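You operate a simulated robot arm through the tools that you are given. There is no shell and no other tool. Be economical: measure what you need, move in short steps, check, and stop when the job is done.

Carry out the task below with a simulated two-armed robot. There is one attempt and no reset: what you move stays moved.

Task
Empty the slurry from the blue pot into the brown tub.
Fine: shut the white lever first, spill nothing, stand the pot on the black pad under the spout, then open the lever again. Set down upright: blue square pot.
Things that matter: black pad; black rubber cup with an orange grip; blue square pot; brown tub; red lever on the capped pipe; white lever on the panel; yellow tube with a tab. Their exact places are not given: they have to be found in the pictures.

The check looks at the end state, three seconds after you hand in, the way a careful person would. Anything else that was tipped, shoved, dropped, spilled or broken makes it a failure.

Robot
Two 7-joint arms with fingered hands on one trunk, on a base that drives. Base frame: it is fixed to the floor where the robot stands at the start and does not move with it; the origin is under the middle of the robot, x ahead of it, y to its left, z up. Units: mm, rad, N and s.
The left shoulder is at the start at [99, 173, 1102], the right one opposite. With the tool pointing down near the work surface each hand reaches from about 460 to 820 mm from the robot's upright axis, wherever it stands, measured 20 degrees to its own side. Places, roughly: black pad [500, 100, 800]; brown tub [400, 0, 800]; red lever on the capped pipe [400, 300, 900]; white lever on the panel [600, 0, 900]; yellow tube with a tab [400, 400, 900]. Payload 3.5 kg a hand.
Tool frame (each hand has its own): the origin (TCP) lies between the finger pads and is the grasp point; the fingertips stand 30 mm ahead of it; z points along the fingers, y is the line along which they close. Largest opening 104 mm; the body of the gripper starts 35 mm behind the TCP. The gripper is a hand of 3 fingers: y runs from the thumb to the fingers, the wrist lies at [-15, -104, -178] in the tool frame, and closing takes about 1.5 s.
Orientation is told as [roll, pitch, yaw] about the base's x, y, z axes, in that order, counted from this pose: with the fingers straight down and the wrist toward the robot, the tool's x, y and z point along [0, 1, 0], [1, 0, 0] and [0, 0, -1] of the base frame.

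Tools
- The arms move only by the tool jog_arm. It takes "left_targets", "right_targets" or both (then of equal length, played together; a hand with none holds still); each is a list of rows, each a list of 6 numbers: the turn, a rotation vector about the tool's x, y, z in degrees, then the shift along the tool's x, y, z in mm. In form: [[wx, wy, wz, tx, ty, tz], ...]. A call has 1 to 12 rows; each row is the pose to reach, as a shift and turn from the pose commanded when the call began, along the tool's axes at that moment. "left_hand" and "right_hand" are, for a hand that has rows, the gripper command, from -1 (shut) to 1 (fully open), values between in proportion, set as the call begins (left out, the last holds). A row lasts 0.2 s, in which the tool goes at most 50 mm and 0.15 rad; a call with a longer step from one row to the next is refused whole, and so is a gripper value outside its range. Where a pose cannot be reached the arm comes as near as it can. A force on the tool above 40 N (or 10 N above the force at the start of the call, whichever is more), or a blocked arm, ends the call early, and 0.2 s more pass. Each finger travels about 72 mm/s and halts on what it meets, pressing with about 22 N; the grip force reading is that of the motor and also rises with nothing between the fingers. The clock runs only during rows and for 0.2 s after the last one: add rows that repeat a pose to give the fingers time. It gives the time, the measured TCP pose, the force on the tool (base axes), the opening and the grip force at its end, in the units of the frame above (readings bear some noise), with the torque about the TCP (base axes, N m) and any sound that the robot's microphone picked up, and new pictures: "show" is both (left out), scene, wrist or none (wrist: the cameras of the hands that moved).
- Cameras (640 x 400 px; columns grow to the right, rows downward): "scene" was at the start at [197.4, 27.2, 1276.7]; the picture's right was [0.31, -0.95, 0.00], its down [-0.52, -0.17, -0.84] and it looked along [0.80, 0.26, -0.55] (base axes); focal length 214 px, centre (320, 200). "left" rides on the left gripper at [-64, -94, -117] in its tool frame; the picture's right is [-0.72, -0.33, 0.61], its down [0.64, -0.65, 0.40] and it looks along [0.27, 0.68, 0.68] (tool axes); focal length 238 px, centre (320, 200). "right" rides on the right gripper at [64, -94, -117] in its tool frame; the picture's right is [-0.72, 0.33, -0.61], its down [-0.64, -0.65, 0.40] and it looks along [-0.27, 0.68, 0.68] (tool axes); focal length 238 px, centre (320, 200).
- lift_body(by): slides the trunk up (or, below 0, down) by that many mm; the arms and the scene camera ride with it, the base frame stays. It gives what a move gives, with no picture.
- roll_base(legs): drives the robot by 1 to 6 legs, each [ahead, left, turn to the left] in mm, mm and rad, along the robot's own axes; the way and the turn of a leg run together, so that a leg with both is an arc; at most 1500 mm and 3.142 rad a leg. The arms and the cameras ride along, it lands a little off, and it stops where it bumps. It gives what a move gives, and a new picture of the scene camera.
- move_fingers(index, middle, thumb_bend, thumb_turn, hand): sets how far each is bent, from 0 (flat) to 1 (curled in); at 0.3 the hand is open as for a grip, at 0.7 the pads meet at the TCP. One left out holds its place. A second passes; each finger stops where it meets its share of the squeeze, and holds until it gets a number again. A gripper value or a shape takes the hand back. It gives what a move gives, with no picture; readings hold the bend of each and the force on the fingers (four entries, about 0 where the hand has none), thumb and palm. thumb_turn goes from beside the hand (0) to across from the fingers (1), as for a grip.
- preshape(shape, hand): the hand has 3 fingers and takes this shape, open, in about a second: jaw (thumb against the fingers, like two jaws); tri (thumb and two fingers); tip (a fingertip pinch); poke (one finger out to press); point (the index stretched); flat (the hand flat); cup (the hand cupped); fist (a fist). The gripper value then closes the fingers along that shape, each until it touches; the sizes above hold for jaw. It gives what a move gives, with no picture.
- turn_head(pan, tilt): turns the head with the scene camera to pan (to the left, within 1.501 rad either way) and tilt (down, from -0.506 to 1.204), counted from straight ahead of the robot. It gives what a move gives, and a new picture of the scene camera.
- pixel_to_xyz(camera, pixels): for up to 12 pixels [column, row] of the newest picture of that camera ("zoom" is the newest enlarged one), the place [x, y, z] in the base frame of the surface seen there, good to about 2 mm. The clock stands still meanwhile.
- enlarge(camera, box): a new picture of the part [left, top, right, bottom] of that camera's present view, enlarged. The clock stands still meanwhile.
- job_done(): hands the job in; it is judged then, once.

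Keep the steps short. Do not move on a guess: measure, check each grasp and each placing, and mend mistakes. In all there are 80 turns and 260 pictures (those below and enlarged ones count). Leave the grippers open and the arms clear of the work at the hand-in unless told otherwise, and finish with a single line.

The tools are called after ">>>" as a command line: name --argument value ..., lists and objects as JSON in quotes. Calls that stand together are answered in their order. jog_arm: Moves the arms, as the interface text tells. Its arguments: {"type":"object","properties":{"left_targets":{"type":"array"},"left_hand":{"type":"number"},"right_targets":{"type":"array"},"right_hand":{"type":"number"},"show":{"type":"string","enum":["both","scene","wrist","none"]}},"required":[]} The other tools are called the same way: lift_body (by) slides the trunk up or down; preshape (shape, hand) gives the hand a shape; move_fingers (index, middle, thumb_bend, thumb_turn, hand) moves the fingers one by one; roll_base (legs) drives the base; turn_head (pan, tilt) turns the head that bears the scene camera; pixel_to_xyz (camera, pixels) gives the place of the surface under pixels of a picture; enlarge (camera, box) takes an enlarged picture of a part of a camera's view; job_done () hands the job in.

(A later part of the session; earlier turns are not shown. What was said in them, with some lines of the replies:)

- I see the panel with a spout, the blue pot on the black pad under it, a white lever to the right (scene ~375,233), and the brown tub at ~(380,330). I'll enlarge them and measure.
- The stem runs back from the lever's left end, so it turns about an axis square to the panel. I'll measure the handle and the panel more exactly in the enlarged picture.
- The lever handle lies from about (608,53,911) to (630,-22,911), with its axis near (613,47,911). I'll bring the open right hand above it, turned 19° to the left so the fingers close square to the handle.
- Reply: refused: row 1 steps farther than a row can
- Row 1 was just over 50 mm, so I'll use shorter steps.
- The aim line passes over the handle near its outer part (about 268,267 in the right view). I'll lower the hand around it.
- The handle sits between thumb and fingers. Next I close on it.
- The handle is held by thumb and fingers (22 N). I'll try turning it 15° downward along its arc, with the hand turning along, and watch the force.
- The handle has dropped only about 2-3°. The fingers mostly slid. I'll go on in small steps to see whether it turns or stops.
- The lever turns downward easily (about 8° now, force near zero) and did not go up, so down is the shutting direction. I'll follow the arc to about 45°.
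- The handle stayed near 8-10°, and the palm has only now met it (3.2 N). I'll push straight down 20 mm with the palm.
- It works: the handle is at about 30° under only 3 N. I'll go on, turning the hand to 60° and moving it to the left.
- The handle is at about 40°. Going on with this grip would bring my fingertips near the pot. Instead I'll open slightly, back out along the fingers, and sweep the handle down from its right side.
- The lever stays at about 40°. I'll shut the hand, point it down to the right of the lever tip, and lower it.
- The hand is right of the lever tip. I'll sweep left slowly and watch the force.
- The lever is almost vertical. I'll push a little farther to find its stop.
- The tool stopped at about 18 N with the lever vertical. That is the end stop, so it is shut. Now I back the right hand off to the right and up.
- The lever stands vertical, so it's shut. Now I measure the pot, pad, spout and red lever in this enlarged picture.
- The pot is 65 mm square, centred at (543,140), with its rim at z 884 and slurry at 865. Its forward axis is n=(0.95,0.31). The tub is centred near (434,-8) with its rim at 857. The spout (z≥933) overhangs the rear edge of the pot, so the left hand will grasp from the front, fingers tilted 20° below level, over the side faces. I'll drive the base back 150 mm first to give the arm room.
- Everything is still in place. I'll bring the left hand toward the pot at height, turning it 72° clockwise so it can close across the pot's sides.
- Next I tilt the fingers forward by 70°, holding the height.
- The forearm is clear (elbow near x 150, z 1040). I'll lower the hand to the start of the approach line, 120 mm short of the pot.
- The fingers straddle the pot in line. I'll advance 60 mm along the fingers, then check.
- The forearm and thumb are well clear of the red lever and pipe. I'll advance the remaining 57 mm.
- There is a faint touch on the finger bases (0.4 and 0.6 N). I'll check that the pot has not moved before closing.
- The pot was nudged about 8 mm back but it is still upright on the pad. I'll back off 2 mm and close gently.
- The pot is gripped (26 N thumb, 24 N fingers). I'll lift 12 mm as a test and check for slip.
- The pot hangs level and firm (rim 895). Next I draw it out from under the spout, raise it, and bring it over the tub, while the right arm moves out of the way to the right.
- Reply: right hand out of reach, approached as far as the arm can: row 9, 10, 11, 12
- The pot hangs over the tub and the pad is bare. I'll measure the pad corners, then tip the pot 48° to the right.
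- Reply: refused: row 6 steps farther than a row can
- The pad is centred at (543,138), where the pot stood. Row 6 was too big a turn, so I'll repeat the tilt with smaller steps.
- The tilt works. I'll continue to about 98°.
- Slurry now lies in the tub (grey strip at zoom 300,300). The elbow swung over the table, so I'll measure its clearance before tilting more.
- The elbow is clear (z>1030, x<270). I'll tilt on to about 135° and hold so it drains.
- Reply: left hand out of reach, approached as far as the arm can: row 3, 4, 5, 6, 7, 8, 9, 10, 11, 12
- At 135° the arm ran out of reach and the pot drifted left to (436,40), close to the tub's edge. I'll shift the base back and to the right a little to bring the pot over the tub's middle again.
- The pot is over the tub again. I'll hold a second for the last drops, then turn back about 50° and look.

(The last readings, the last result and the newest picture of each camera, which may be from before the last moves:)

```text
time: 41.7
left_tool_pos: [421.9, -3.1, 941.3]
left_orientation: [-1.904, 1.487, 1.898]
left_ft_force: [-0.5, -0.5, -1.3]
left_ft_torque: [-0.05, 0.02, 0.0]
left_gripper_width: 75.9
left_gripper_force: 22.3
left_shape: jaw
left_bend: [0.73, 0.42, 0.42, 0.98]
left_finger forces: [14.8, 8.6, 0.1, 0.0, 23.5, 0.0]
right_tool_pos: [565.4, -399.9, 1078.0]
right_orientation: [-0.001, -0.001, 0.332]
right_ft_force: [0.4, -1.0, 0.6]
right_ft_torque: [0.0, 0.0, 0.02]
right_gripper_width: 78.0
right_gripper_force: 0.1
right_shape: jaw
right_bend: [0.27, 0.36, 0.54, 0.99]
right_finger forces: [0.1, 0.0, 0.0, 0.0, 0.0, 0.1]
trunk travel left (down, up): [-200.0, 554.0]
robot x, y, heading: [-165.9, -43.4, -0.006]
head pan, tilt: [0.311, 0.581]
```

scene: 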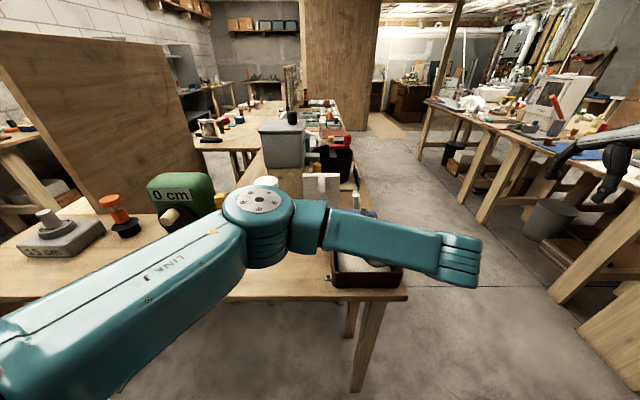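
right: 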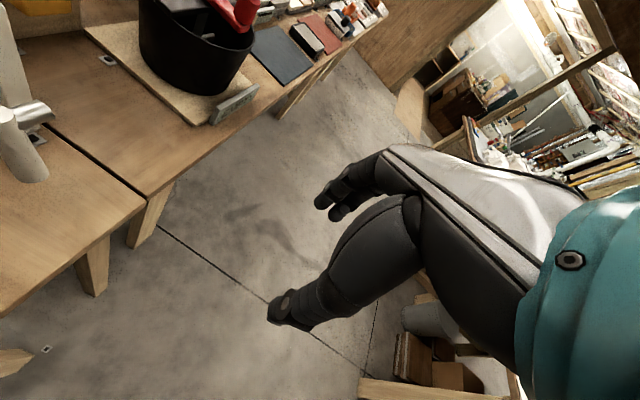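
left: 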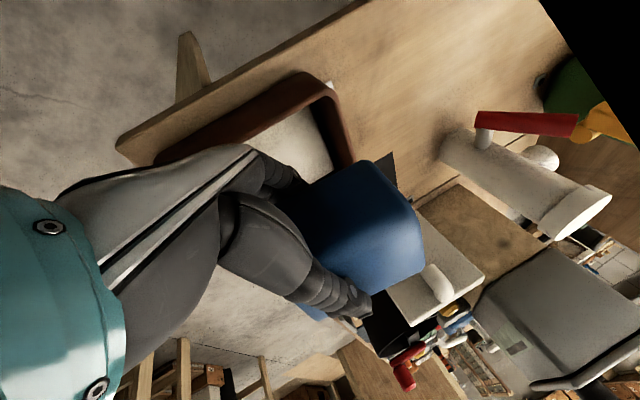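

The tub holds the slurry. Now I turn the pot fully upright (95° back).

>>> jog_arm --left_targets '[[-2.7, 0, -7.45, 0, 0, 0], [-5.4, 0, -14.9, 0, 0, 0], [-8.1, 0, -22.3, 0, 0, 0], [-10.8, 0, -29.8, 0, 0, 0], [-13.5, 0, -37.2, 0, 0, 0], [-16.2, 0, -44.7, 0, 0, 0], [-18.9, 0, -52.1, 0, 0, 0], [-21.7, 0, -59.6, 0, 0, 0], [-24.4, 0, -67, 0, 0, 0], [-27.1, 0, -74.5, 0, 0, 0], [-29.8, 0, -81.9, 0, 0, 0], [-32.5, 0, -89.3, 0, 0, 0]]'

>>> enlarge --camera "scene" --box '[260, 170, 440, 310]'

```text
time: 44.3
left_tool_pos: [422.1, -4.3, 941.1]
left_orientation: [1.221, -0.003, -1.258]
left_ft_force: [0.1, 0.5, -1.2]
left_ft_torque: [-0.01, 0.0, 0.0]
left_gripper_width: 76.1
left_gripper_force: 22.6
left_shape: jaw
left_bend: [0.73, 0.42, 0.42, 0.98]
left_finger forces: [14.5, 7.7, 0.1, 0.0, 23.0, 0.1]
right_tool_pos: [566.3, -400.0, 1076.7]
right_orientation: [-0.001, 0.0, 0.33]
right_ft_force: [0.5, -0.7, -0.6]
right_ft_torque: [0.04, 0.0, 0.0]
right_gripper_width: 78.0
right_gripper_force: 0.0
right_shape: jaw
right_bend: [0.27, 0.36, 0.54, 0.99]
right_finger forces: [0.0, 0.0, 0.0, 0.1, 0.1, 0.1]
trunk travel left (down, up): [-200.0, 554.0]
robot x, y, heading: [-162.9, -45.4, 0.002]
head pan, tilt: [0.311, 0.581]
```

scene: 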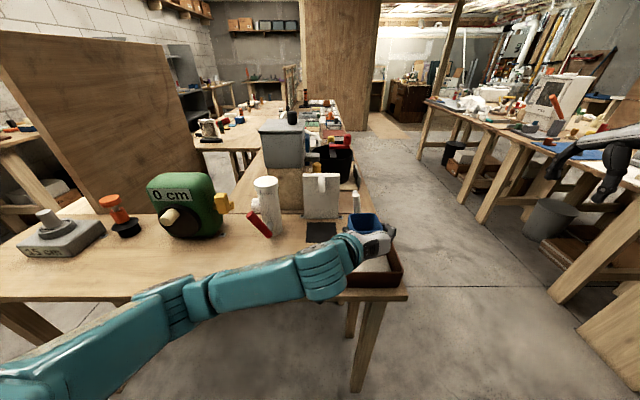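
left: 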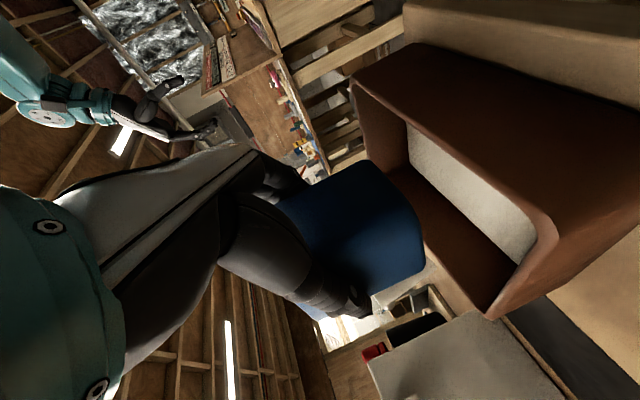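

```text
2.86 times, centred on (350, 240) of scene
```

zoom: 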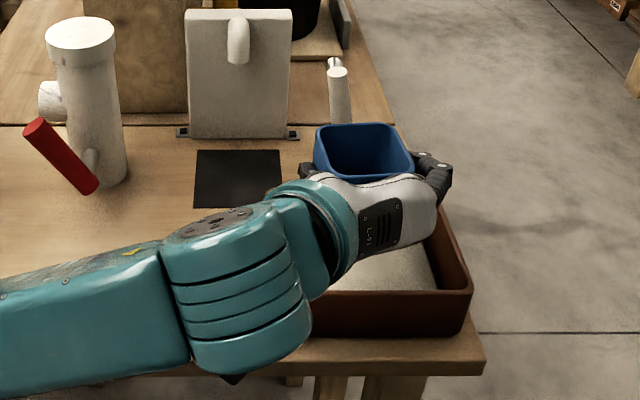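

The pot looks empty and no spill shows. I'll check inside the pot and at the tub's edges more closely.

>>> enlarge --camera "scene" --box '[340, 205, 400, 245]'

>>> pixel_to_xyz --camera "zoom" --pixels '[[110, 95], [340, 85], [120, 190], [380, 190], [240, 70], [245, 170], [245, 200], [240, 120]]'

>>> enlarge --camera "left" --box '[320, 40, 640, 400]'

```text
10.00 times, centred on (370, 225) of scene
```

zoom: 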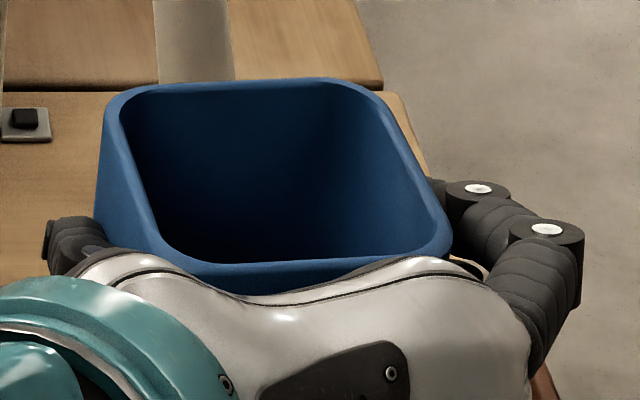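

```text
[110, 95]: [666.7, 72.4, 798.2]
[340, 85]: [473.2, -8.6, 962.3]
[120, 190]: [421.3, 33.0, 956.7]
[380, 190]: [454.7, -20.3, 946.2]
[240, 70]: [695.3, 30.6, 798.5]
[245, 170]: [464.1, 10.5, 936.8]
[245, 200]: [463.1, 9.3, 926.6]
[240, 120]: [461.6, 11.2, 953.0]
```

```text
1.11 times, centred on (480, 220) of left
```

zoom: 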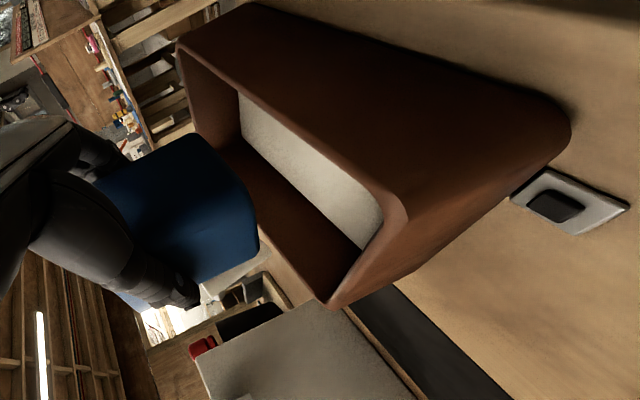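

The pot is empty and clean, and the table is clean too. I'll return it along the same way to just above the pad.

>>> jog_arm --left_targets '[[0, 0, 0, 3.4, -25, 9.4], [0, 0, 0, 8.6, -50, 23.5], [0, 0, 0, 15.4, -75, 42.3], [0, 0, 0, 23.9, -97.7, 65.8], [0, 0, 0, 32.5, -97.7, 89.3], [0, 0, 0, 36.6, -97.7, 100.6], [0, 0, 0, 15.5, -97.7, 115.7], [0, 0, 0, -1.3, -97.7, 128.2], [0, 0, 0, -11.1, -97.7, 139.2], [0, 0, 0, -12.3, -97.7, 153.5], [0, 0, 0, -10.2, -97.7, 165.1], [0, 0, 0, -10.2, -97.7, 165.1]]'

>>> enlarge --camera "scene" --box '[270, 170, 400, 270]'

```text
time: 46.9
left_tool_pos: [535.6, 134.4, 873.5]
left_orientation: [1.22, -0.002, -1.257]
left_ft_force: [0.5, -0.7, -0.6]
left_ft_torque: [0.0, 0.02, 0.0]
left_gripper_width: 75.8
left_gripper_force: 22.0
left_shape: jaw
left_bend: [0.73, 0.42, 0.42, 0.98]
left_finger forces: [14.3, 7.5, 0.0, 0.1, 22.6, 0.0]
right_tool_pos: [565.6, -401.4, 1078.2]
right_orientation: [-0.001, -0.001, 0.329]
right_ft_force: [-0.1, -1.0, -0.1]
right_ft_torque: [0.03, 0.03, 0.01]
right_gripper_width: 78.3
right_gripper_force: 0.1
right_shape: jaw
right_bend: [0.27, 0.36, 0.54, 0.99]
right_finger forces: [0.0, 0.0, 0.0, 0.0, 0.1, 0.0]
trunk travel left (down, up): [-200.0, 554.0]
robot x, y, heading: [-163.2, -43.8, 0.003]
head pan, tilt: [0.311, 0.581]
```

scene: 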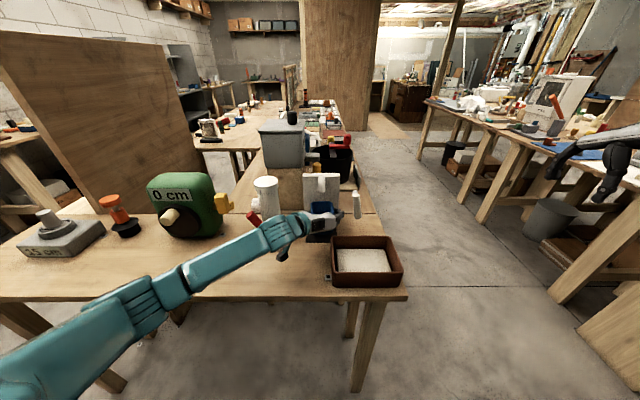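
left: 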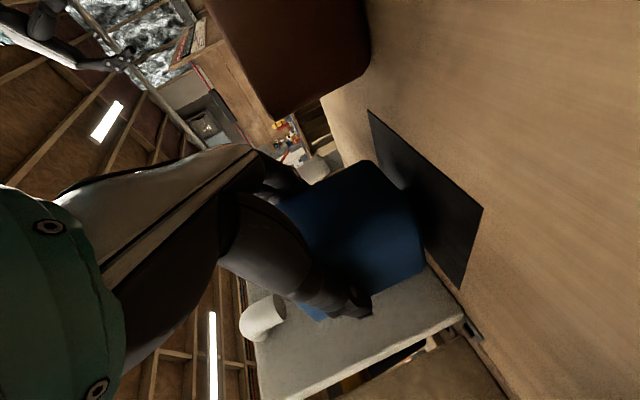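

```text
4.00 times, centred on (335, 220) of scene
```

zoom: 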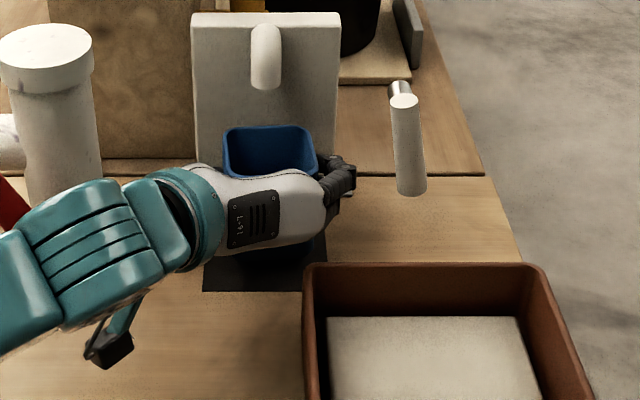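

The slurry lies in the tub. The pot is about 10 mm above the pad, so I lower it gently while watching the force.

>>> pixel_to_xyz --camera "zoom" --pixels '[[230, 130], [306, 126], [226, 155], [265, 126], [240, 175], [316, 150]]'

>>> jog_arm --left_targets '[[0, 0, 0, -3.8, 0, 1.4], [0, 0, 0, -7.5, 0, 2.7], [0, 0, 0, -9.4, 0, 3.4], [0, 0, 0, -10.3, 0, 3.8], [0, 0, 0, -10.3, 0, 3.8]]' --show "wrist"

```text
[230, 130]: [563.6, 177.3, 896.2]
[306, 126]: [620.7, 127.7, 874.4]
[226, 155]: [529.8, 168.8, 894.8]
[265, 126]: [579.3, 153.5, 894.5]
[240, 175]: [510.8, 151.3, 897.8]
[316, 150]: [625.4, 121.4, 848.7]
```

```text
time: 48.1
left_tool_pos: [535.7, 135.3, 862.8]
left_orientation: [1.22, -0.003, -1.258]
left_ft_force: [1.1, -0.3, 0.4]
left_ft_torque: [0.01, -0.02, -0.02]
left_gripper_width: 75.8
left_gripper_force: 22.6
left_shape: jaw
left_bend: [0.73, 0.42, 0.42, 0.98]
left_finger forces: [14.3, 7.4, 0.1, 0.0, 22.8, 0.0]
right_tool_pos: [567.0, -401.3, 1077.7]
right_orientation: [0.0, -0.001, 0.33]
right_ft_force: [0.0, 0.5, -0.6]
right_ft_torque: [0.0, 0.01, 0.0]
right_gripper_width: 78.1
right_gripper_force: 0.1
right_shape: jaw
right_bend: [0.27, 0.36, 0.54, 0.99]
right_finger forces: [0.0, 0.0, 0.1, 0.0, 0.0, 0.1]
trunk travel left (down, up): [-200.0, 554.0]
robot x, y, heading: [-164.2, -44.6, 0.001]
head pan, tilt: [0.311, 0.581]
```

left: 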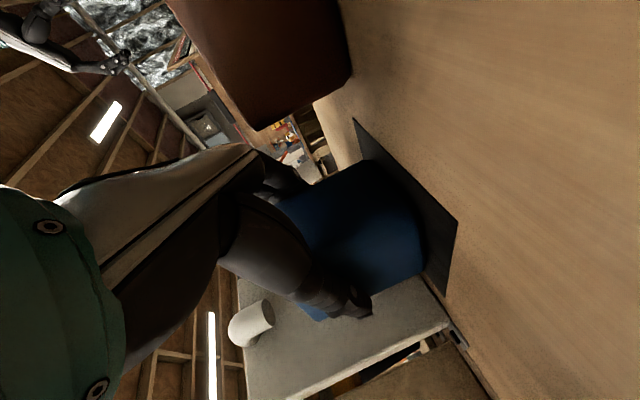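

The reading rose from -1 to about +0.4 N, so it has probably just touched. I'll go down another 2 mm to confirm.

>>> jog_arm --left_targets '[[0, 0, 0, -0.9, 0, 0.3], [0, 0, 0, -1.9, 0, 0.7], [0, 0, 0, -1.9, 0, 0.7]]' --show "none"

>>> enlarge --camera "left" --box '[230, 100, 470, 340]'

```text
time: 48.9
left_tool_pos: [537.0, 135.4, 860.1]
left_orientation: [1.219, -0.004, -1.259]
left_ft_force: [-0.9, 0.2, 3.8]
left_ft_torque: [-0.06, -0.1, 0.04]
left_gripper_width: 75.3
left_gripper_force: 21.9
left_shape: jaw
left_bend: [0.73, 0.42, 0.41, 0.98]
left_finger forces: [14.2, 7.4, 0.0, 0.0, 23.6, 0.0]
right_tool_pos: [565.4, -399.8, 1078.0]
right_orientation: [0.001, 0.001, 0.331]
right_ft_force: [-0.6, 0.5, 0.1]
right_ft_torque: [-0.04, -0.01, 0.01]
right_gripper_width: 78.1
right_gripper_force: 0.0
right_shape: jaw
right_bend: [0.27, 0.36, 0.54, 0.99]
right_finger forces: [0.1, 0.0, 0.0, 0.0, 0.1, 0.1]
trunk travel left (down, up): [-200.0, 554.0]
robot x, y, heading: [-163.5, -45.2, -0.003]
head pan, tilt: [0.311, 0.581]
```

```text
1.67 times, centred on (350, 220) of left
```

zoom: 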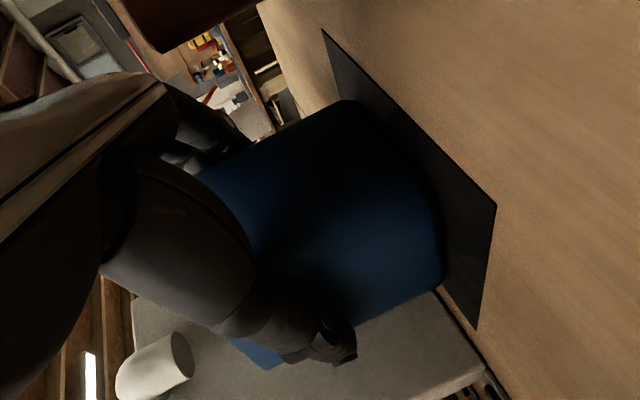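

The pot stands on the pad (3.8 N up). I'll open the fingers without moving the hand.

>>> jog_arm --left_targets '[[0, 0, 0, 0, 0, 0], [0, 0, 0, 0, 0, 0], [0, 0, 0, 0, 0, 0], [0, 0, 0, 0, 0, 0], [0, 0, 0, 0, 0, 0]]' --left_hand 1 --show "wrist"

>>> enlarge --camera "scene" --box '[270, 170, 400, 270]'

```text
time: 50.1
left_tool_pos: [535.7, 135.5, 861.0]
left_orientation: [1.222, -0.003, -1.258]
left_ft_force: [0.9, 0.1, 0.0]
left_ft_torque: [0.03, -0.01, -0.01]
left_gripper_width: 103.8
left_gripper_force: 0.1
left_shape: jaw
left_bend: [0.3, 0.3, 0.3, 0.98]
left_finger forces: [0.3, 0.0, 0.0, 0.1, 0.1, 0.0]
right_tool_pos: [566.4, -401.1, 1078.9]
right_orientation: [-0.001, 0.0, 0.331]
right_ft_force: [0.5, -0.1, -0.6]
right_ft_torque: [0.03, 0.0, 0.03]
right_gripper_width: 78.1
right_gripper_force: 0.1
right_shape: jaw
right_bend: [0.27, 0.36, 0.54, 0.99]
right_finger forces: [0.0, 0.0, 0.0, 0.0, 0.0, 0.0]
trunk travel left (down, up): [-200.0, 554.0]
robot x, y, heading: [-164.2, -46.2, 0.007]
head pan, tilt: [0.311, 0.581]
```

left: 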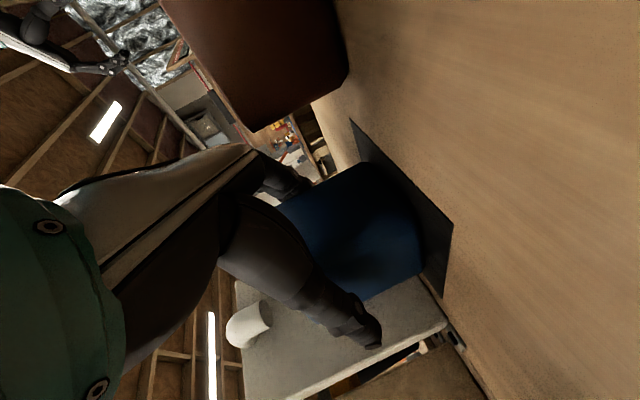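

```text
4.00 times, centred on (335, 220) of scene
```

zoom: 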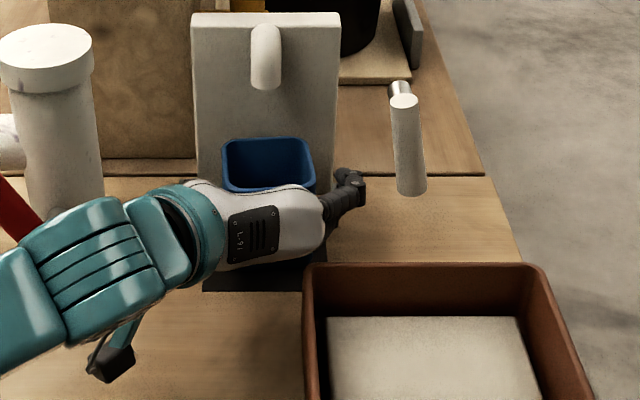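

The fingers are open, with the index touching slightly (0.3 N). I'll shift 2 mm right and withdraw along the fingers.

>>> jog_arm --left_targets '[[0, 0, 0, 0, 2, 0], [0, 0, 0, 0, 2, -10], [0, 0, 0, 0, 2, -25], [0, 0, 0, 0, 2, -45], [0, 0, 0, 0, 2, -70], [0, 0, 0, 0, 2, -100], [0, 0, 0, 0, 2, -120], [0, 0, 0, 45, 2, -135], [0, 0, 0, 90, 2, -150], [0, 0, 0, 130, 2, -165]]'

>>> enlarge --camera "scene" --box '[270, 170, 400, 270]'

```text
time: 52.3
left_tool_pos: [431.6, 101.6, 1039.5]
left_orientation: [1.219, 0.0, -1.259]
left_ft_force: [0.4, -0.3, -0.2]
left_ft_torque: [0.02, -0.01, -0.02]
left_gripper_width: 103.9
left_gripper_force: 0.0
left_shape: jaw
left_bend: [0.3, 0.3, 0.3, 0.98]
left_finger forces: [0.0, 0.0, 0.1, 0.1, 0.0, 0.0]
right_tool_pos: [565.7, -400.0, 1078.3]
right_orientation: [0.001, -0.001, 0.332]
right_ft_force: [0.2, 0.2, -0.1]
right_ft_torque: [0.01, -0.01, 0.02]
right_gripper_width: 78.0
right_gripper_force: 0.0
right_shape: jaw
right_bend: [0.27, 0.36, 0.54, 0.99]
right_finger forces: [0.0, 0.1, 0.0, 0.0, 0.0, 0.0]
trunk travel left (down, up): [-200.0, 554.0]
robot x, y, heading: [-161.3, -44.7, -0.002]
head pan, tilt: [0.311, 0.581]
```

scene: 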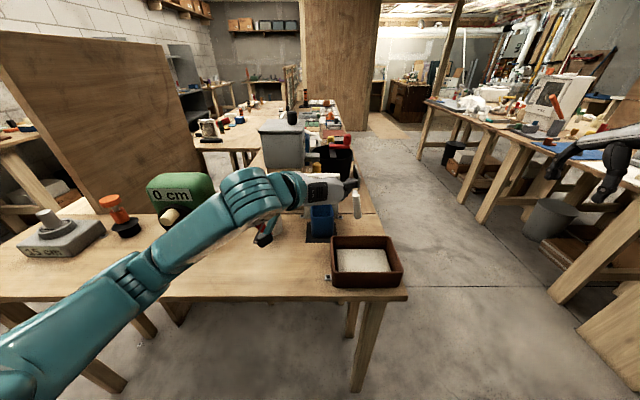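
left: 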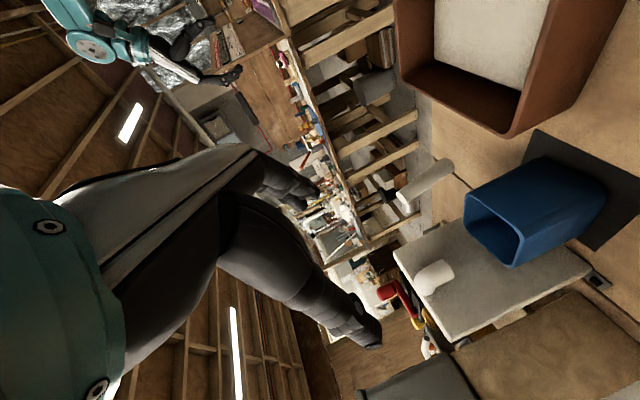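

```text
4.00 times, centred on (335, 220) of scene
```

zoom: 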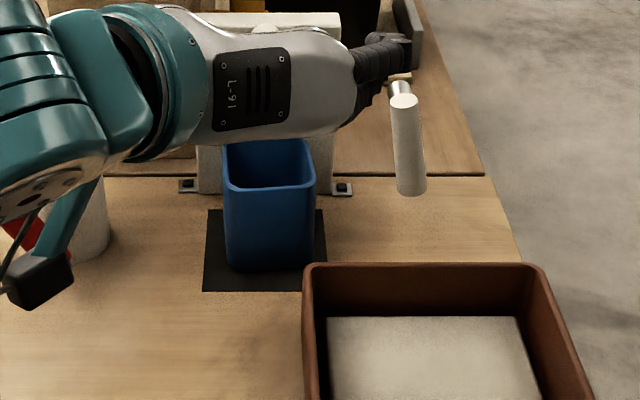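

The pot stands upright on the pad. I'll bring the left arm back to a pose with the fingers down, away from the work.

>>> jog_arm --left_targets '[[0, 0, 0, 8, 0, -35], [0, 0, 0, 17, 0, -70], [0, -7.8, 0, 17, 0, -70], [0, -15.6, 0, 17, 0, -70], [0, -23.4, 0, 17, 0, -70], [0, -31.2, 0, 17, 0, -70], [0, -39, 0, 17, 0, -70], [0, -46.8, 0, 17, 0, -70], [0, -54.6, 0, 17, 0, -70], [0, -62.4, 0, 17, 0, -70], [0, -70, 0, 17, 0, -70]]' --show "none"

>>> jog_arm --left_targets '[[0, 0, -8, 0, -22, -12], [0, 0, -16, 0, -44, -24], [0, 0, -24, 0, -66, -36], [0, 0, -32, 0, -88, -48], [0, 0, -40, 0, -110, -60], [0, 0, -48, 0, -132, -72], [0, 0, -56, 0, -154, -84], [0, 0, -64, 0, -176, -96], [0, 0, -72, 0, -198, -108], [0, 0, -72, 0, -220, -108]]' --show "scene"

>>> enlarge --camera "scene" --box '[240, 170, 420, 300]'

```text
time: 54.7
left_tool_pos: [373.5, 81.5, 1079.8]
left_orientation: [-0.004, -0.001, -1.258]
left_ft_force: [-0.2, 0.1, 0.6]
left_ft_torque: [0.04, -0.01, 0.02]
left_gripper_width: 103.7
left_gripper_force: 0.1
left_shape: jaw
left_bend: [0.3, 0.3, 0.3, 0.98]
left_finger forces: [0.0, 0.0, 0.0, 0.1, 0.1, 0.0]
right_tool_pos: [566.1, -400.7, 1077.3]
right_orientation: [0.0, 0.0, 0.33]
right_ft_force: [0.2, 0.0, -0.4]
right_ft_torque: [0.0, 0.0, -0.01]
right_gripper_width: 77.8
right_gripper_force: 0.1
right_shape: jaw
right_bend: [0.27, 0.36, 0.54, 0.99]
right_finger forces: [0.1, 0.0, 0.0, 0.0, 0.0, 0.1]
trunk travel left (down, up): [-200.0, 554.0]
robot x, y, heading: [-159.5, -42.2, 0.003]
head pan, tilt: [0.311, 0.581]
```

```text
time: 56.9
left_tool_pos: [305.7, 292.1, 1188.4]
left_orientation: [-0.003, 0.0, 0.0]
left_ft_force: [-0.3, -0.3, 0.6]
left_ft_torque: [-0.03, -0.01, 0.01]
left_gripper_width: 103.9
left_gripper_force: 0.0
left_shape: jaw
left_bend: [0.3, 0.3, 0.3, 0.98]
left_finger forces: [0.1, 0.0, 0.0, 0.1, 0.1, 0.0]
right_tool_pos: [566.5, -399.9, 1077.7]
right_orientation: [0.001, 0.001, 0.328]
right_ft_force: [0.1, -0.2, 0.0]
right_ft_torque: [-0.02, -0.04, -0.01]
right_gripper_width: 77.8
right_gripper_force: 0.0
right_shape: jaw
right_bend: [0.27, 0.36, 0.54, 0.99]
right_finger forces: [0.1, 0.0, 0.0, 0.1, 0.0, 0.0]
trunk travel left (down, up): [-200.0, 554.0]
robot x, y, heading: [-161.9, -40.4, 0.004]
head pan, tilt: [0.311, 0.581]
```

scene: 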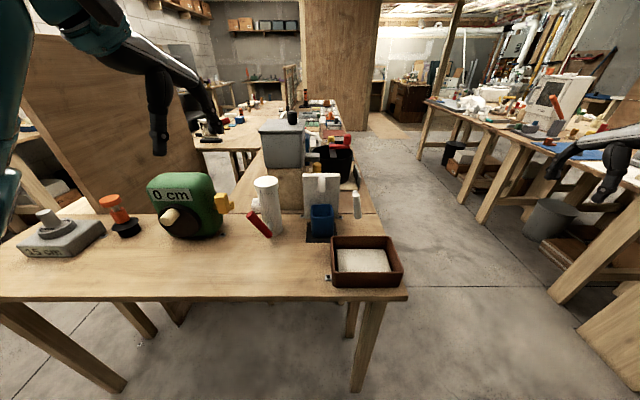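

```text
3.08 times, centred on (330, 235) of scene
```

zoom: 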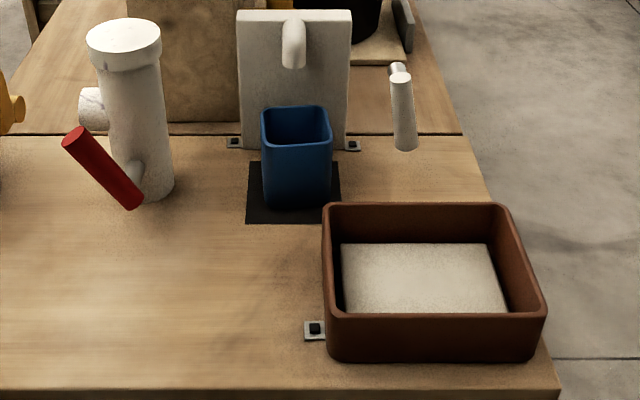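

The pot stands on the pad, the slurry is in the tub, and the table is clean. To open the lever, I first drive the base back to its start place.

>>> roll_base --legs '[[160, 40, 0]]'

>>> enlarge --camera "scene" --box '[290, 190, 410, 300]'

>>> pixel_to_xyz --camera "zoom" --pixels '[[165, 200], [250, 195], [160, 265], [255, 265], [165, 330], [250, 330], [363, 155], [363, 185], [375, 240], [370, 215], [140, 370], [365, 125]]'

```text
time: 58.3
left_tool_pos: [466.0, 331.4, 1188.2]
left_orientation: [0.0, 0.003, -0.003]
left_ft_force: [-1.0, -1.0, 0.4]
left_ft_torque: [-0.03, 0.01, 0.03]
left_gripper_width: 103.7
left_gripper_force: 0.1
left_shape: jaw
left_bend: [0.3, 0.3, 0.3, 0.98]
left_finger forces: [0.0, 0.0, 0.1, 0.1, 0.1, 0.0]
right_tool_pos: [725.1, -360.7, 1077.3]
right_orientation: [-0.001, 0.002, 0.333]
right_ft_force: [0.0, 0.1, -0.8]
right_ft_torque: [0.01, -0.03, 0.0]
right_gripper_width: 78.0
right_gripper_force: 0.1
right_shape: jaw
right_bend: [0.27, 0.36, 0.54, 0.99]
right_finger forces: [0.0, 0.1, 0.0, 0.1, 0.0, 0.1]
trunk travel left (down, up): [-200.0, 554.0]
robot x, y, heading: [-3.9, -2.5, -0.004]
head pan, tilt: [0.311, 0.581]
```

scene: 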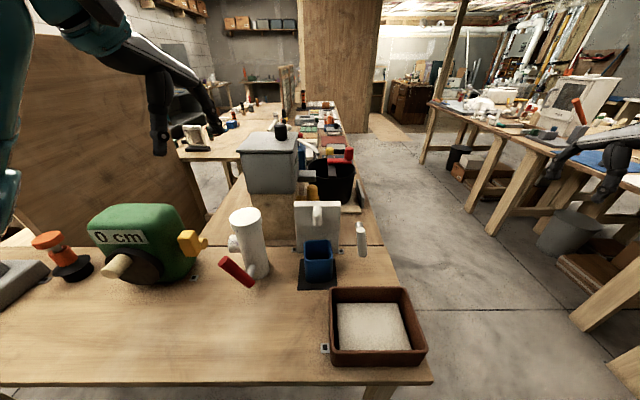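

```text
3.64 times, centred on (350, 245) of scene
```

zoom: 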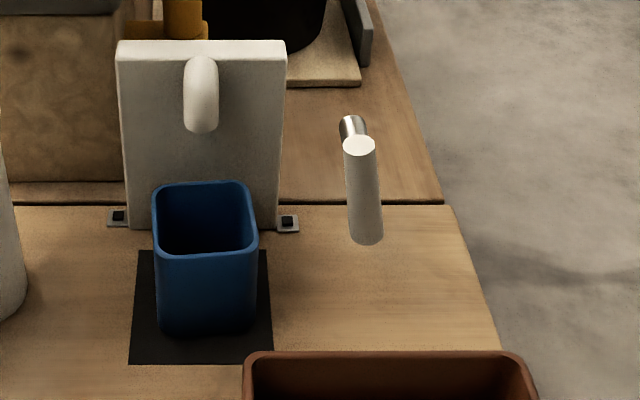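

```text
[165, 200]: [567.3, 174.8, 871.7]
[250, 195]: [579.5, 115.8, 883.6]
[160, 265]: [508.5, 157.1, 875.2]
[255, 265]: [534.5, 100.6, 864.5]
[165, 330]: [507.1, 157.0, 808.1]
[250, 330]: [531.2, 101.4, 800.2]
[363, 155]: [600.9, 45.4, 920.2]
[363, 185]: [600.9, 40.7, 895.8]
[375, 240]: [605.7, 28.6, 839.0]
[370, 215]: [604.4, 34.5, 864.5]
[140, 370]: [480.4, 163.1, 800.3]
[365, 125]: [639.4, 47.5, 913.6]
```

The pot is upright on the pad and the lever is still down. I'll bring the right hand to the right of the lever, turned 60°, half open (the same pose I backed out to before).

>>> jog_arm --right_targets '[[0, 7.5, 0, 38.5, 2.8, 19.7], [0, 15, 0, 77, 5.6, 39.5], [0, 22.5, 0, 115.5, 8.4, 59.2], [0, 30, 0, 154, 11.2, 79], [0, 37.5, 0, 192.5, 14, 98.7], [0, 45, 0, 231, 16.9, 118.5], [0, 52.5, 0, 269.5, 19.7, 138.2], [0, 60, 0, 308, 22.5, 158], [0, 60, 0, 308, 22.5, 158]]' --right_hand 0.2

>>> enlarge --camera "scene" --box '[310, 180, 430, 264]'

```text
time: 60.3
left_tool_pos: [464.1, 331.7, 1187.8]
left_orientation: [-0.003, 0.003, -0.004]
left_ft_force: [-0.4, -0.3, -0.4]
left_ft_torque: [0.0, -0.03, -0.02]
left_gripper_width: 103.8
left_gripper_force: 0.0
left_shape: jaw
left_bend: [0.3, 0.3, 0.3, 0.98]
left_finger forces: [0.2, 0.0, 0.0, 0.0, 0.1, 0.0]
right_tool_pos: [646.9, -62.7, 919.3]
right_orientation: [1.048, 0.0, 0.328]
right_ft_force: [0.3, 0.2, -0.5]
right_ft_torque: [0.01, 0.03, -0.01]
right_gripper_width: 62.9
right_gripper_force: 0.0
right_shape: jaw
right_bend: [0.29, 0.4, 0.64, 1.0]
right_finger forces: [0.0, 0.0, 0.0, 0.0, 0.0, 0.1]
trunk travel left (down, up): [-200.0, 554.0]
robot x, y, heading: [-8.7, -1.6, -0.001]
head pan, tilt: [0.311, 0.581]
```

scene: 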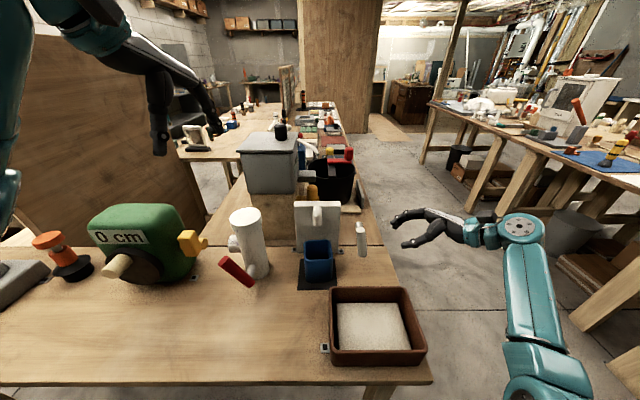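
right: 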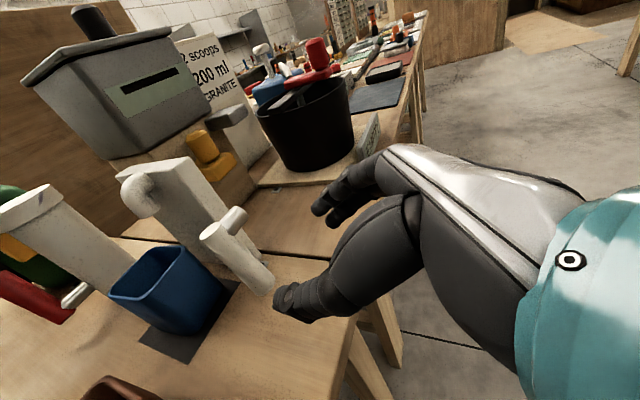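

```text
4.76 times, centred on (370, 222) of scene
```

zoom: 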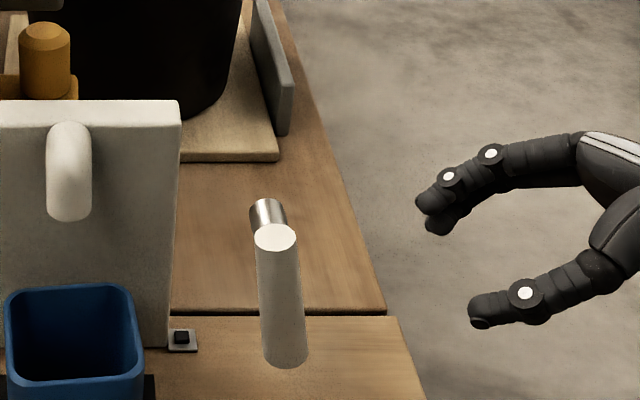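

The handle is in line between thumb and fingers. I'll advance 128 mm onto it.

>>> jog_arm --right_targets '[[0, 0, 0, 0, 0, 35], [0, 0, 0, 0, 0, 65], [0, 0, 0, 0, 0, 90], [0, 0, 0, 0, 0, 112], [0, 0, 0, 0, 0, 128], [0, 0, 0, 0, 0, 128]]'

>>> enlarge --camera "scene" --box '[310, 180, 430, 264]'

```text
time: 61.7
left_tool_pos: [465.1, 330.6, 1188.7]
left_orientation: [-0.001, 0.002, -0.003]
left_ft_force: [0.4, 0.4, 0.7]
left_ft_torque: [-0.01, 0.0, 0.01]
left_gripper_width: 103.7
left_gripper_force: 0.1
left_shape: jaw
left_bend: [0.3, 0.3, 0.3, 0.98]
left_finger forces: [0.0, 0.1, 0.0, 0.0, 0.1, 0.0]
right_tool_pos: [611.1, 41.9, 855.7]
right_orientation: [1.047, -0.001, 0.327]
right_ft_force: [0.0, -0.2, 0.0]
right_ft_torque: [0.0, 0.01, -0.04]
right_gripper_width: 62.6
right_gripper_force: 0.1
right_shape: jaw
right_bend: [0.29, 0.4, 0.64, 1.0]
right_finger forces: [0.1, 0.1, 0.0, 0.1, 0.0, 0.0]
trunk travel left (down, up): [-200.0, 554.0]
robot x, y, heading: [-4.1, -2.8, -0.002]
head pan, tilt: [0.311, 0.581]
```

scene: 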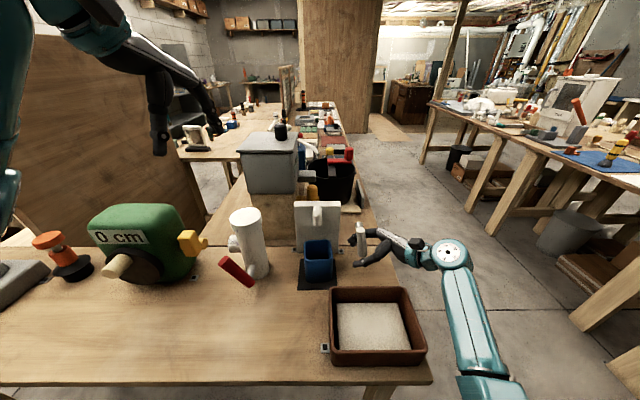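
right: 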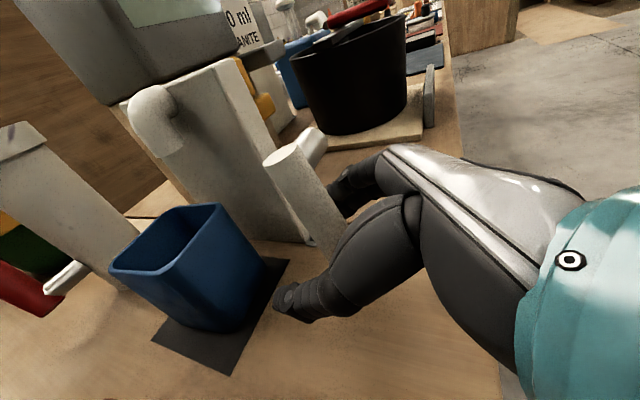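

```text
4.76 times, centred on (370, 222) of scene
```

zoom: 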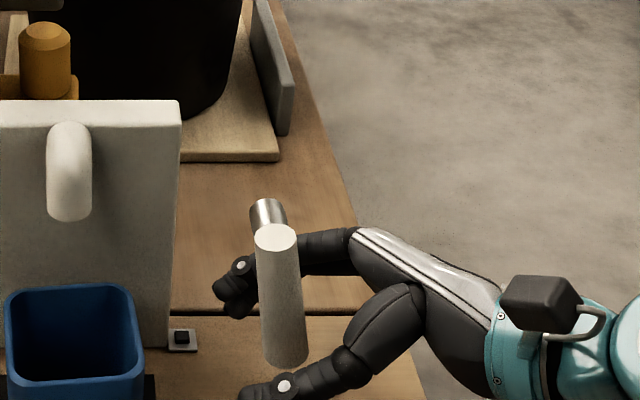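

The handle is between thumb (front) and fingers (behind). I close around it.

>>> jog_arm --right_targets '[[0, 0, 0, 0, 0, 0], [0, 0, 0, 0, 0, 0], [0, 0, 0, 0, 0, 0], [0, 0, 0, 0, 0, 0], [0, 0, 0, 0, 0, 0]]' --right_hand -1 --show "wrist"

>>> enlarge --camera "scene" --box '[310, 180, 430, 264]'

```text
time: 62.9
left_tool_pos: [464.3, 332.0, 1187.9]
left_orientation: [-0.001, 0.002, -0.004]
left_ft_force: [-1.2, 0.5, -0.2]
left_ft_torque: [-0.02, 0.01, -0.02]
left_gripper_width: 103.7
left_gripper_force: 0.1
left_shape: jaw
left_bend: [0.3, 0.3, 0.3, 0.98]
left_finger forces: [0.0, 0.1, 0.0, 0.0, 0.0, 0.1]
right_tool_pos: [610.7, 42.8, 855.6]
right_orientation: [1.047, 0.001, 0.33]
right_ft_force: [-5.2, 3.8, -3.0]
right_ft_torque: [0.02, 0.01, 0.0]
right_gripper_width: 5.5
right_gripper_force: 22.0
right_shape: jaw
right_bend: [0.73, 0.7, 0.75, 1.0]
right_finger forces: [6.7, 2.4, 0.1, 0.0, 11.5, 0.0]
trunk travel left (down, up): [-200.0, 554.0]
robot x, y, heading: [-6.1, -2.7, -0.007]
head pan, tilt: [0.311, 0.581]
```

right: 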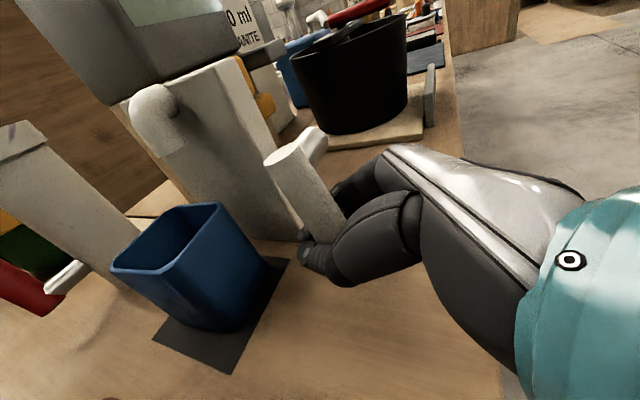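

```text
4.76 times, centred on (370, 222) of scene
```

zoom: 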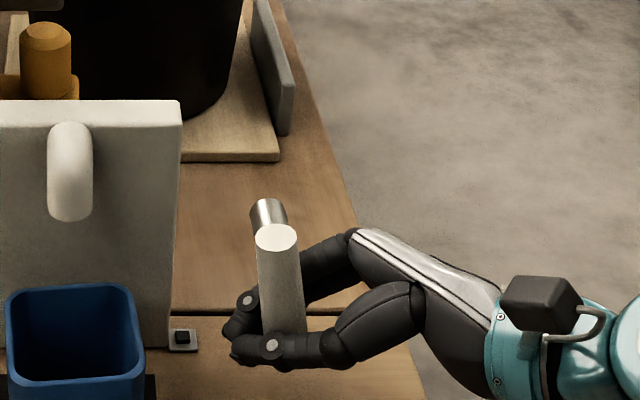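

The handle is hooked (width 5.5, fingers closed behind it). I'll pull it to the right and up along its arc to about 45°.

>>> jog_arm --right_targets '[[0, -4, 0, -2, 0, -5], [0, -8, 0, -4, 0, -10.6], [0, -12, 0, -5.2, 0, -18], [0, -16, 0, -6, 0, -25], [0, -20, 0, -5.2, 0, -32], [0, -24, 0, -4, 0, -39.3], [0, -24, 0, -4, 0, -39.3]]' --show "wrist"

>>> enlarge --camera "scene" --box '[310, 180, 430, 264]'

```text
time: 64.5
left_tool_pos: [463.0, 332.6, 1187.1]
left_orientation: [0.0, -0.001, -0.005]
left_ft_force: [0.1, 0.2, 0.2]
left_ft_torque: [-0.02, 0.02, 0.03]
left_gripper_width: 103.9
left_gripper_force: 0.0
left_shape: jaw
left_bend: [0.3, 0.3, 0.3, 0.98]
left_finger forces: [0.0, 0.1, 0.0, 0.0, 0.0, 0.0]
right_tool_pos: [621.6, 8.6, 872.6]
right_orientation: [0.627, 0.001, 0.33]
right_ft_force: [-7.7, 4.2, -2.0]
right_ft_torque: [-0.11, 0.03, 0.02]
right_gripper_width: 5.9
right_gripper_force: 22.4
right_shape: jaw
right_bend: [0.73, 0.7, 0.76, 1.0]
right_finger forces: [8.5, 0.0, 0.0, 0.0, 11.4, 0.1]
trunk travel left (down, up): [-200.0, 554.0]
robot x, y, heading: [-7.8, -8.5, 0.003]
head pan, tilt: [0.311, 0.581]
```

right: 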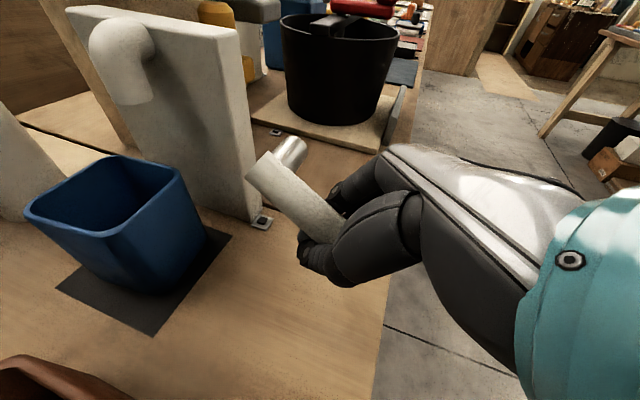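

```text
4.76 times, centred on (370, 222) of scene
```

zoom: 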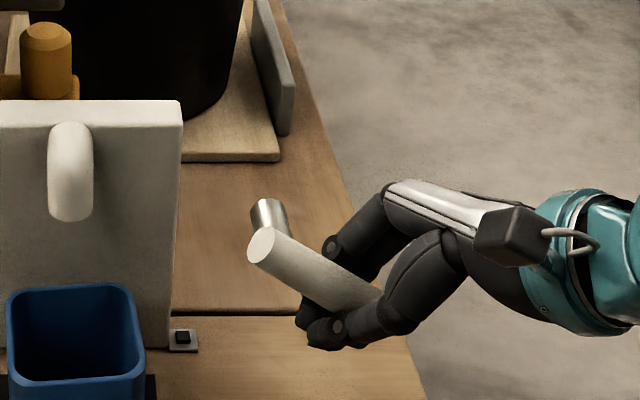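

The lever follows (about 40°). I'll go on up to horizontal and slightly beyond, to its stop.

>>> jog_arm --right_targets '[[0, -5, 0, -0.2, 0, -7], [0, -9, 0, -0.3, 0, -13.8], [0, -15, 0, 1.2, 0, -21], [0, -20, 0, 3, 0, -27.7], [0, -28, 0, 6.3, 0, -34.2], [0, -36, 0, 9.9, 0, -40.3], [0, -36, 0, 12.3, 0, -43.2], [0, -36, 0, 14.7, 0, -46.1], [0, -36, 0, 14.7, 0, -46.1]]' --show "wrist"

>>> enlarge --camera "scene" --box '[310, 180, 430, 264]'

```text
time: 66.3
left_tool_pos: [467.0, 333.3, 1187.0]
left_orientation: [-0.002, 0.001, -0.001]
left_ft_force: [0.5, 0.7, 0.6]
left_ft_torque: [-0.02, -0.02, 0.01]
left_gripper_width: 103.8
left_gripper_force: 0.0
left_shape: jaw
left_bend: [0.3, 0.3, 0.3, 0.98]
left_finger forces: [0.0, 0.1, 0.0, 0.0, 0.0, 0.1]
right_tool_pos: [625.6, -8.5, 906.3]
right_orientation: [-0.004, 0.025, 0.328]
right_ft_force: [2.7, 3.0, -16.5]
right_ft_torque: [-0.04, 0.02, -0.06]
right_gripper_width: 6.4
right_gripper_force: 22.0
right_shape: jaw
right_bend: [0.73, 0.7, 0.76, 1.0]
right_finger forces: [13.6, 2.2, 0.0, 0.1, 18.0, 0.0]
trunk travel left (down, up): [-200.0, 554.0]
robot x, y, heading: [-4.6, -7.7, -0.001]
head pan, tilt: [0.311, 0.581]
stopped in row 9 (right hand): the force on the tool passed its limit at 42 N (the readings are from after the stop); the commanded pose is now the measured one
```

right: 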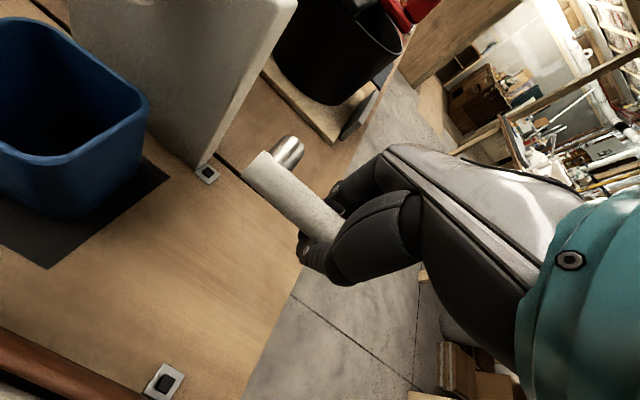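

```text
4.76 times, centred on (370, 222) of scene
```

zoom: 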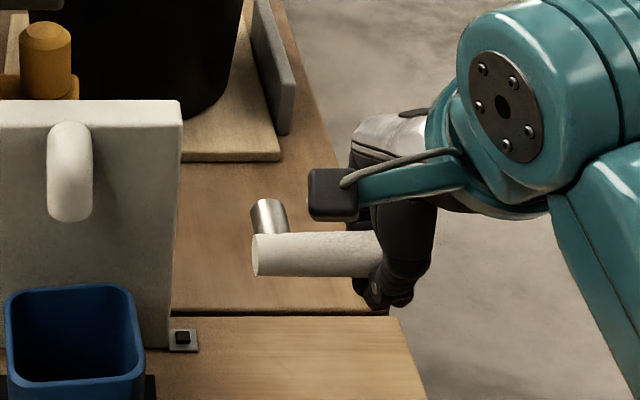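

The lever is horizontal again at its upper stop (42 N reached), so it is open. I'll open the fingers and rise straight off.

>>> jog_arm --right_targets '[[0, 0, 0, 0, 0, 0], [0, 0, 0, 0, 0, 0], [0, 0, 0, 0, 0, 0], [0, 0, 0, 0, 0, 0], [0, 0, 0, 0, 0, -20], [0, 0, 0, 0, 0, -50], [0, 0, 0, 0, 0, -90], [0, 0, 0, 0, 0, -130], [0, 0, 0, -30, 0, -160], [0, 0, 0, -70, 0, -180], [0, 0, 0, -110, 0, -195], [0, 0, 0, -150, 0, -200]]' --right_hand 0.5

>>> enlarge --camera "scene" --box '[260, 180, 430, 310]'

```text
time: 68.9
left_tool_pos: [466.3, 329.7, 1188.0]
left_orientation: [-0.001, 0.002, -0.002]
left_ft_force: [-0.5, 0.0, 0.6]
left_ft_torque: [0.02, 0.03, 0.02]
left_gripper_width: 103.7
left_gripper_force: 0.0
left_shape: jaw
left_bend: [0.3, 0.3, 0.3, 0.98]
left_finger forces: [0.0, 0.0, 0.1, 0.0, 0.0, 0.0]
right_tool_pos: [676.4, -149.6, 1111.1]
right_orientation: [-0.002, 0.017, 0.328]
right_ft_force: [0.6, 0.7, 0.5]
right_ft_torque: [0.0, -0.02, 0.01]
right_gripper_width: 77.7
right_gripper_force: 0.1
right_shape: jaw
right_bend: [0.27, 0.36, 0.54, 0.99]
right_finger forces: [0.0, 0.1, 0.0, 0.0, 0.1, 0.0]
trunk travel left (down, up): [-200.0, 554.0]
robot x, y, heading: [-6.7, -3.6, -0.003]
head pan, tilt: [0.311, 0.581]
```

scene: 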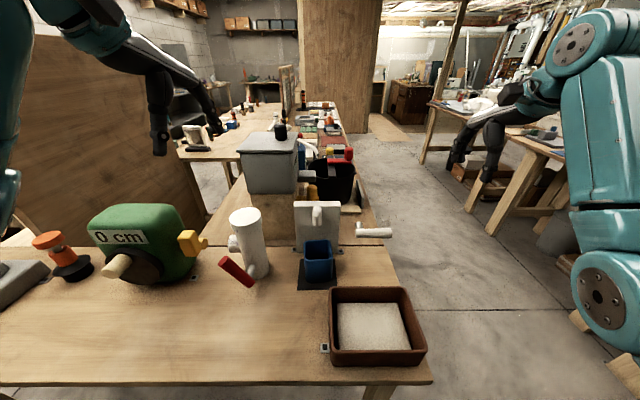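
right: 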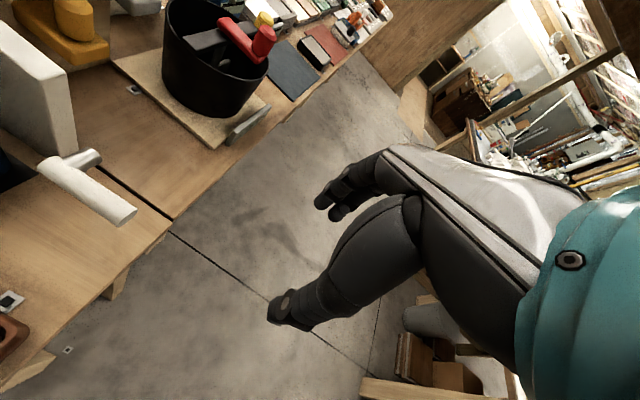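

```text
3.08 times, centred on (345, 245) of scene
```

zoom: 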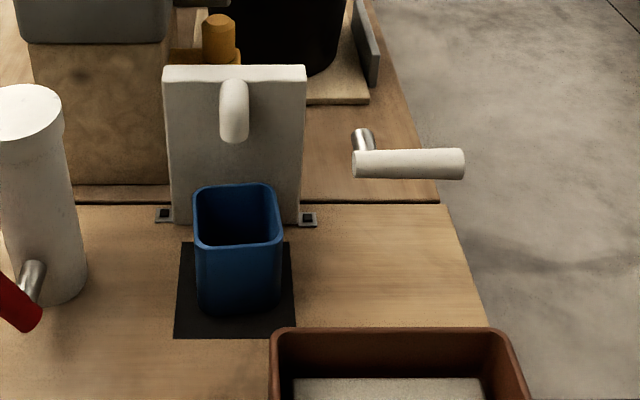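

The lever is open, the pot stands upright on the pad under the spout, and the slurry is in the tub with nothing spilled. I'll open the right gripper fully.

>>> jog_arm --right_targets '[[0, 0, 0, 0, 0, 0], [0, 0, 0, 0, 0, 0], [0, 0, 0, 0, 0, 0]]' --right_hand 1 --show "scene"

```text
time: 69.7
left_tool_pos: [463.8, 331.0, 1187.6]
left_orientation: [-0.002, 0.001, -0.003]
left_ft_force: [-0.3, 0.3, 0.0]
left_ft_torque: [0.02, 0.0, 0.0]
left_gripper_width: 103.8
left_gripper_force: 0.0
left_shape: jaw
left_bend: [0.3, 0.3, 0.3, 0.98]
left_finger forces: [0.0, 0.1, 0.0, 0.0, 0.0, 0.0]
right_tool_pos: [677.0, -149.1, 1110.5]
right_orientation: [-0.002, 0.016, 0.328]
right_ft_force: [0.2, 0.3, -0.9]
right_ft_torque: [0.01, 0.02, 0.01]
right_gripper_width: 103.6
right_gripper_force: 0.1
right_shape: jaw
right_bend: [0.3, 0.3, 0.3, 0.98]
right_finger forces: [0.0, 0.1, 0.0, 0.0, 0.0, 0.1]
trunk travel left (down, up): [-200.0, 554.0]
robot x, y, heading: [-5.9, -6.4, -0.003]
head pan, tilt: [0.311, 0.581]
```

scene: 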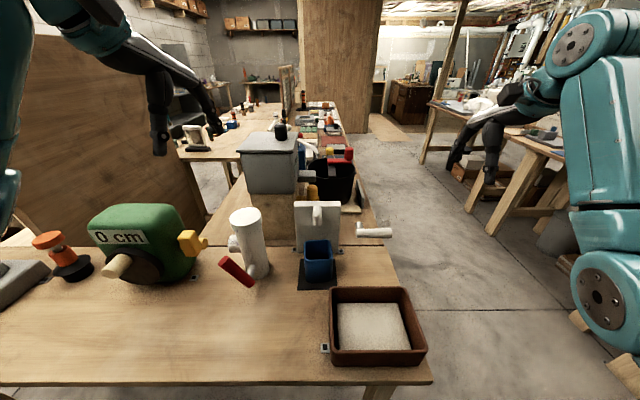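

Both grippers are open, the arms are clear, and everything is in place, so I'm handing in.

>>> job_done

```text
The job is handed in.
```

The slurry is in the brown tub with no spill visible, the blue pot stands upright on the black pad under the spout, and the white lever, shut before the pour, is open again.
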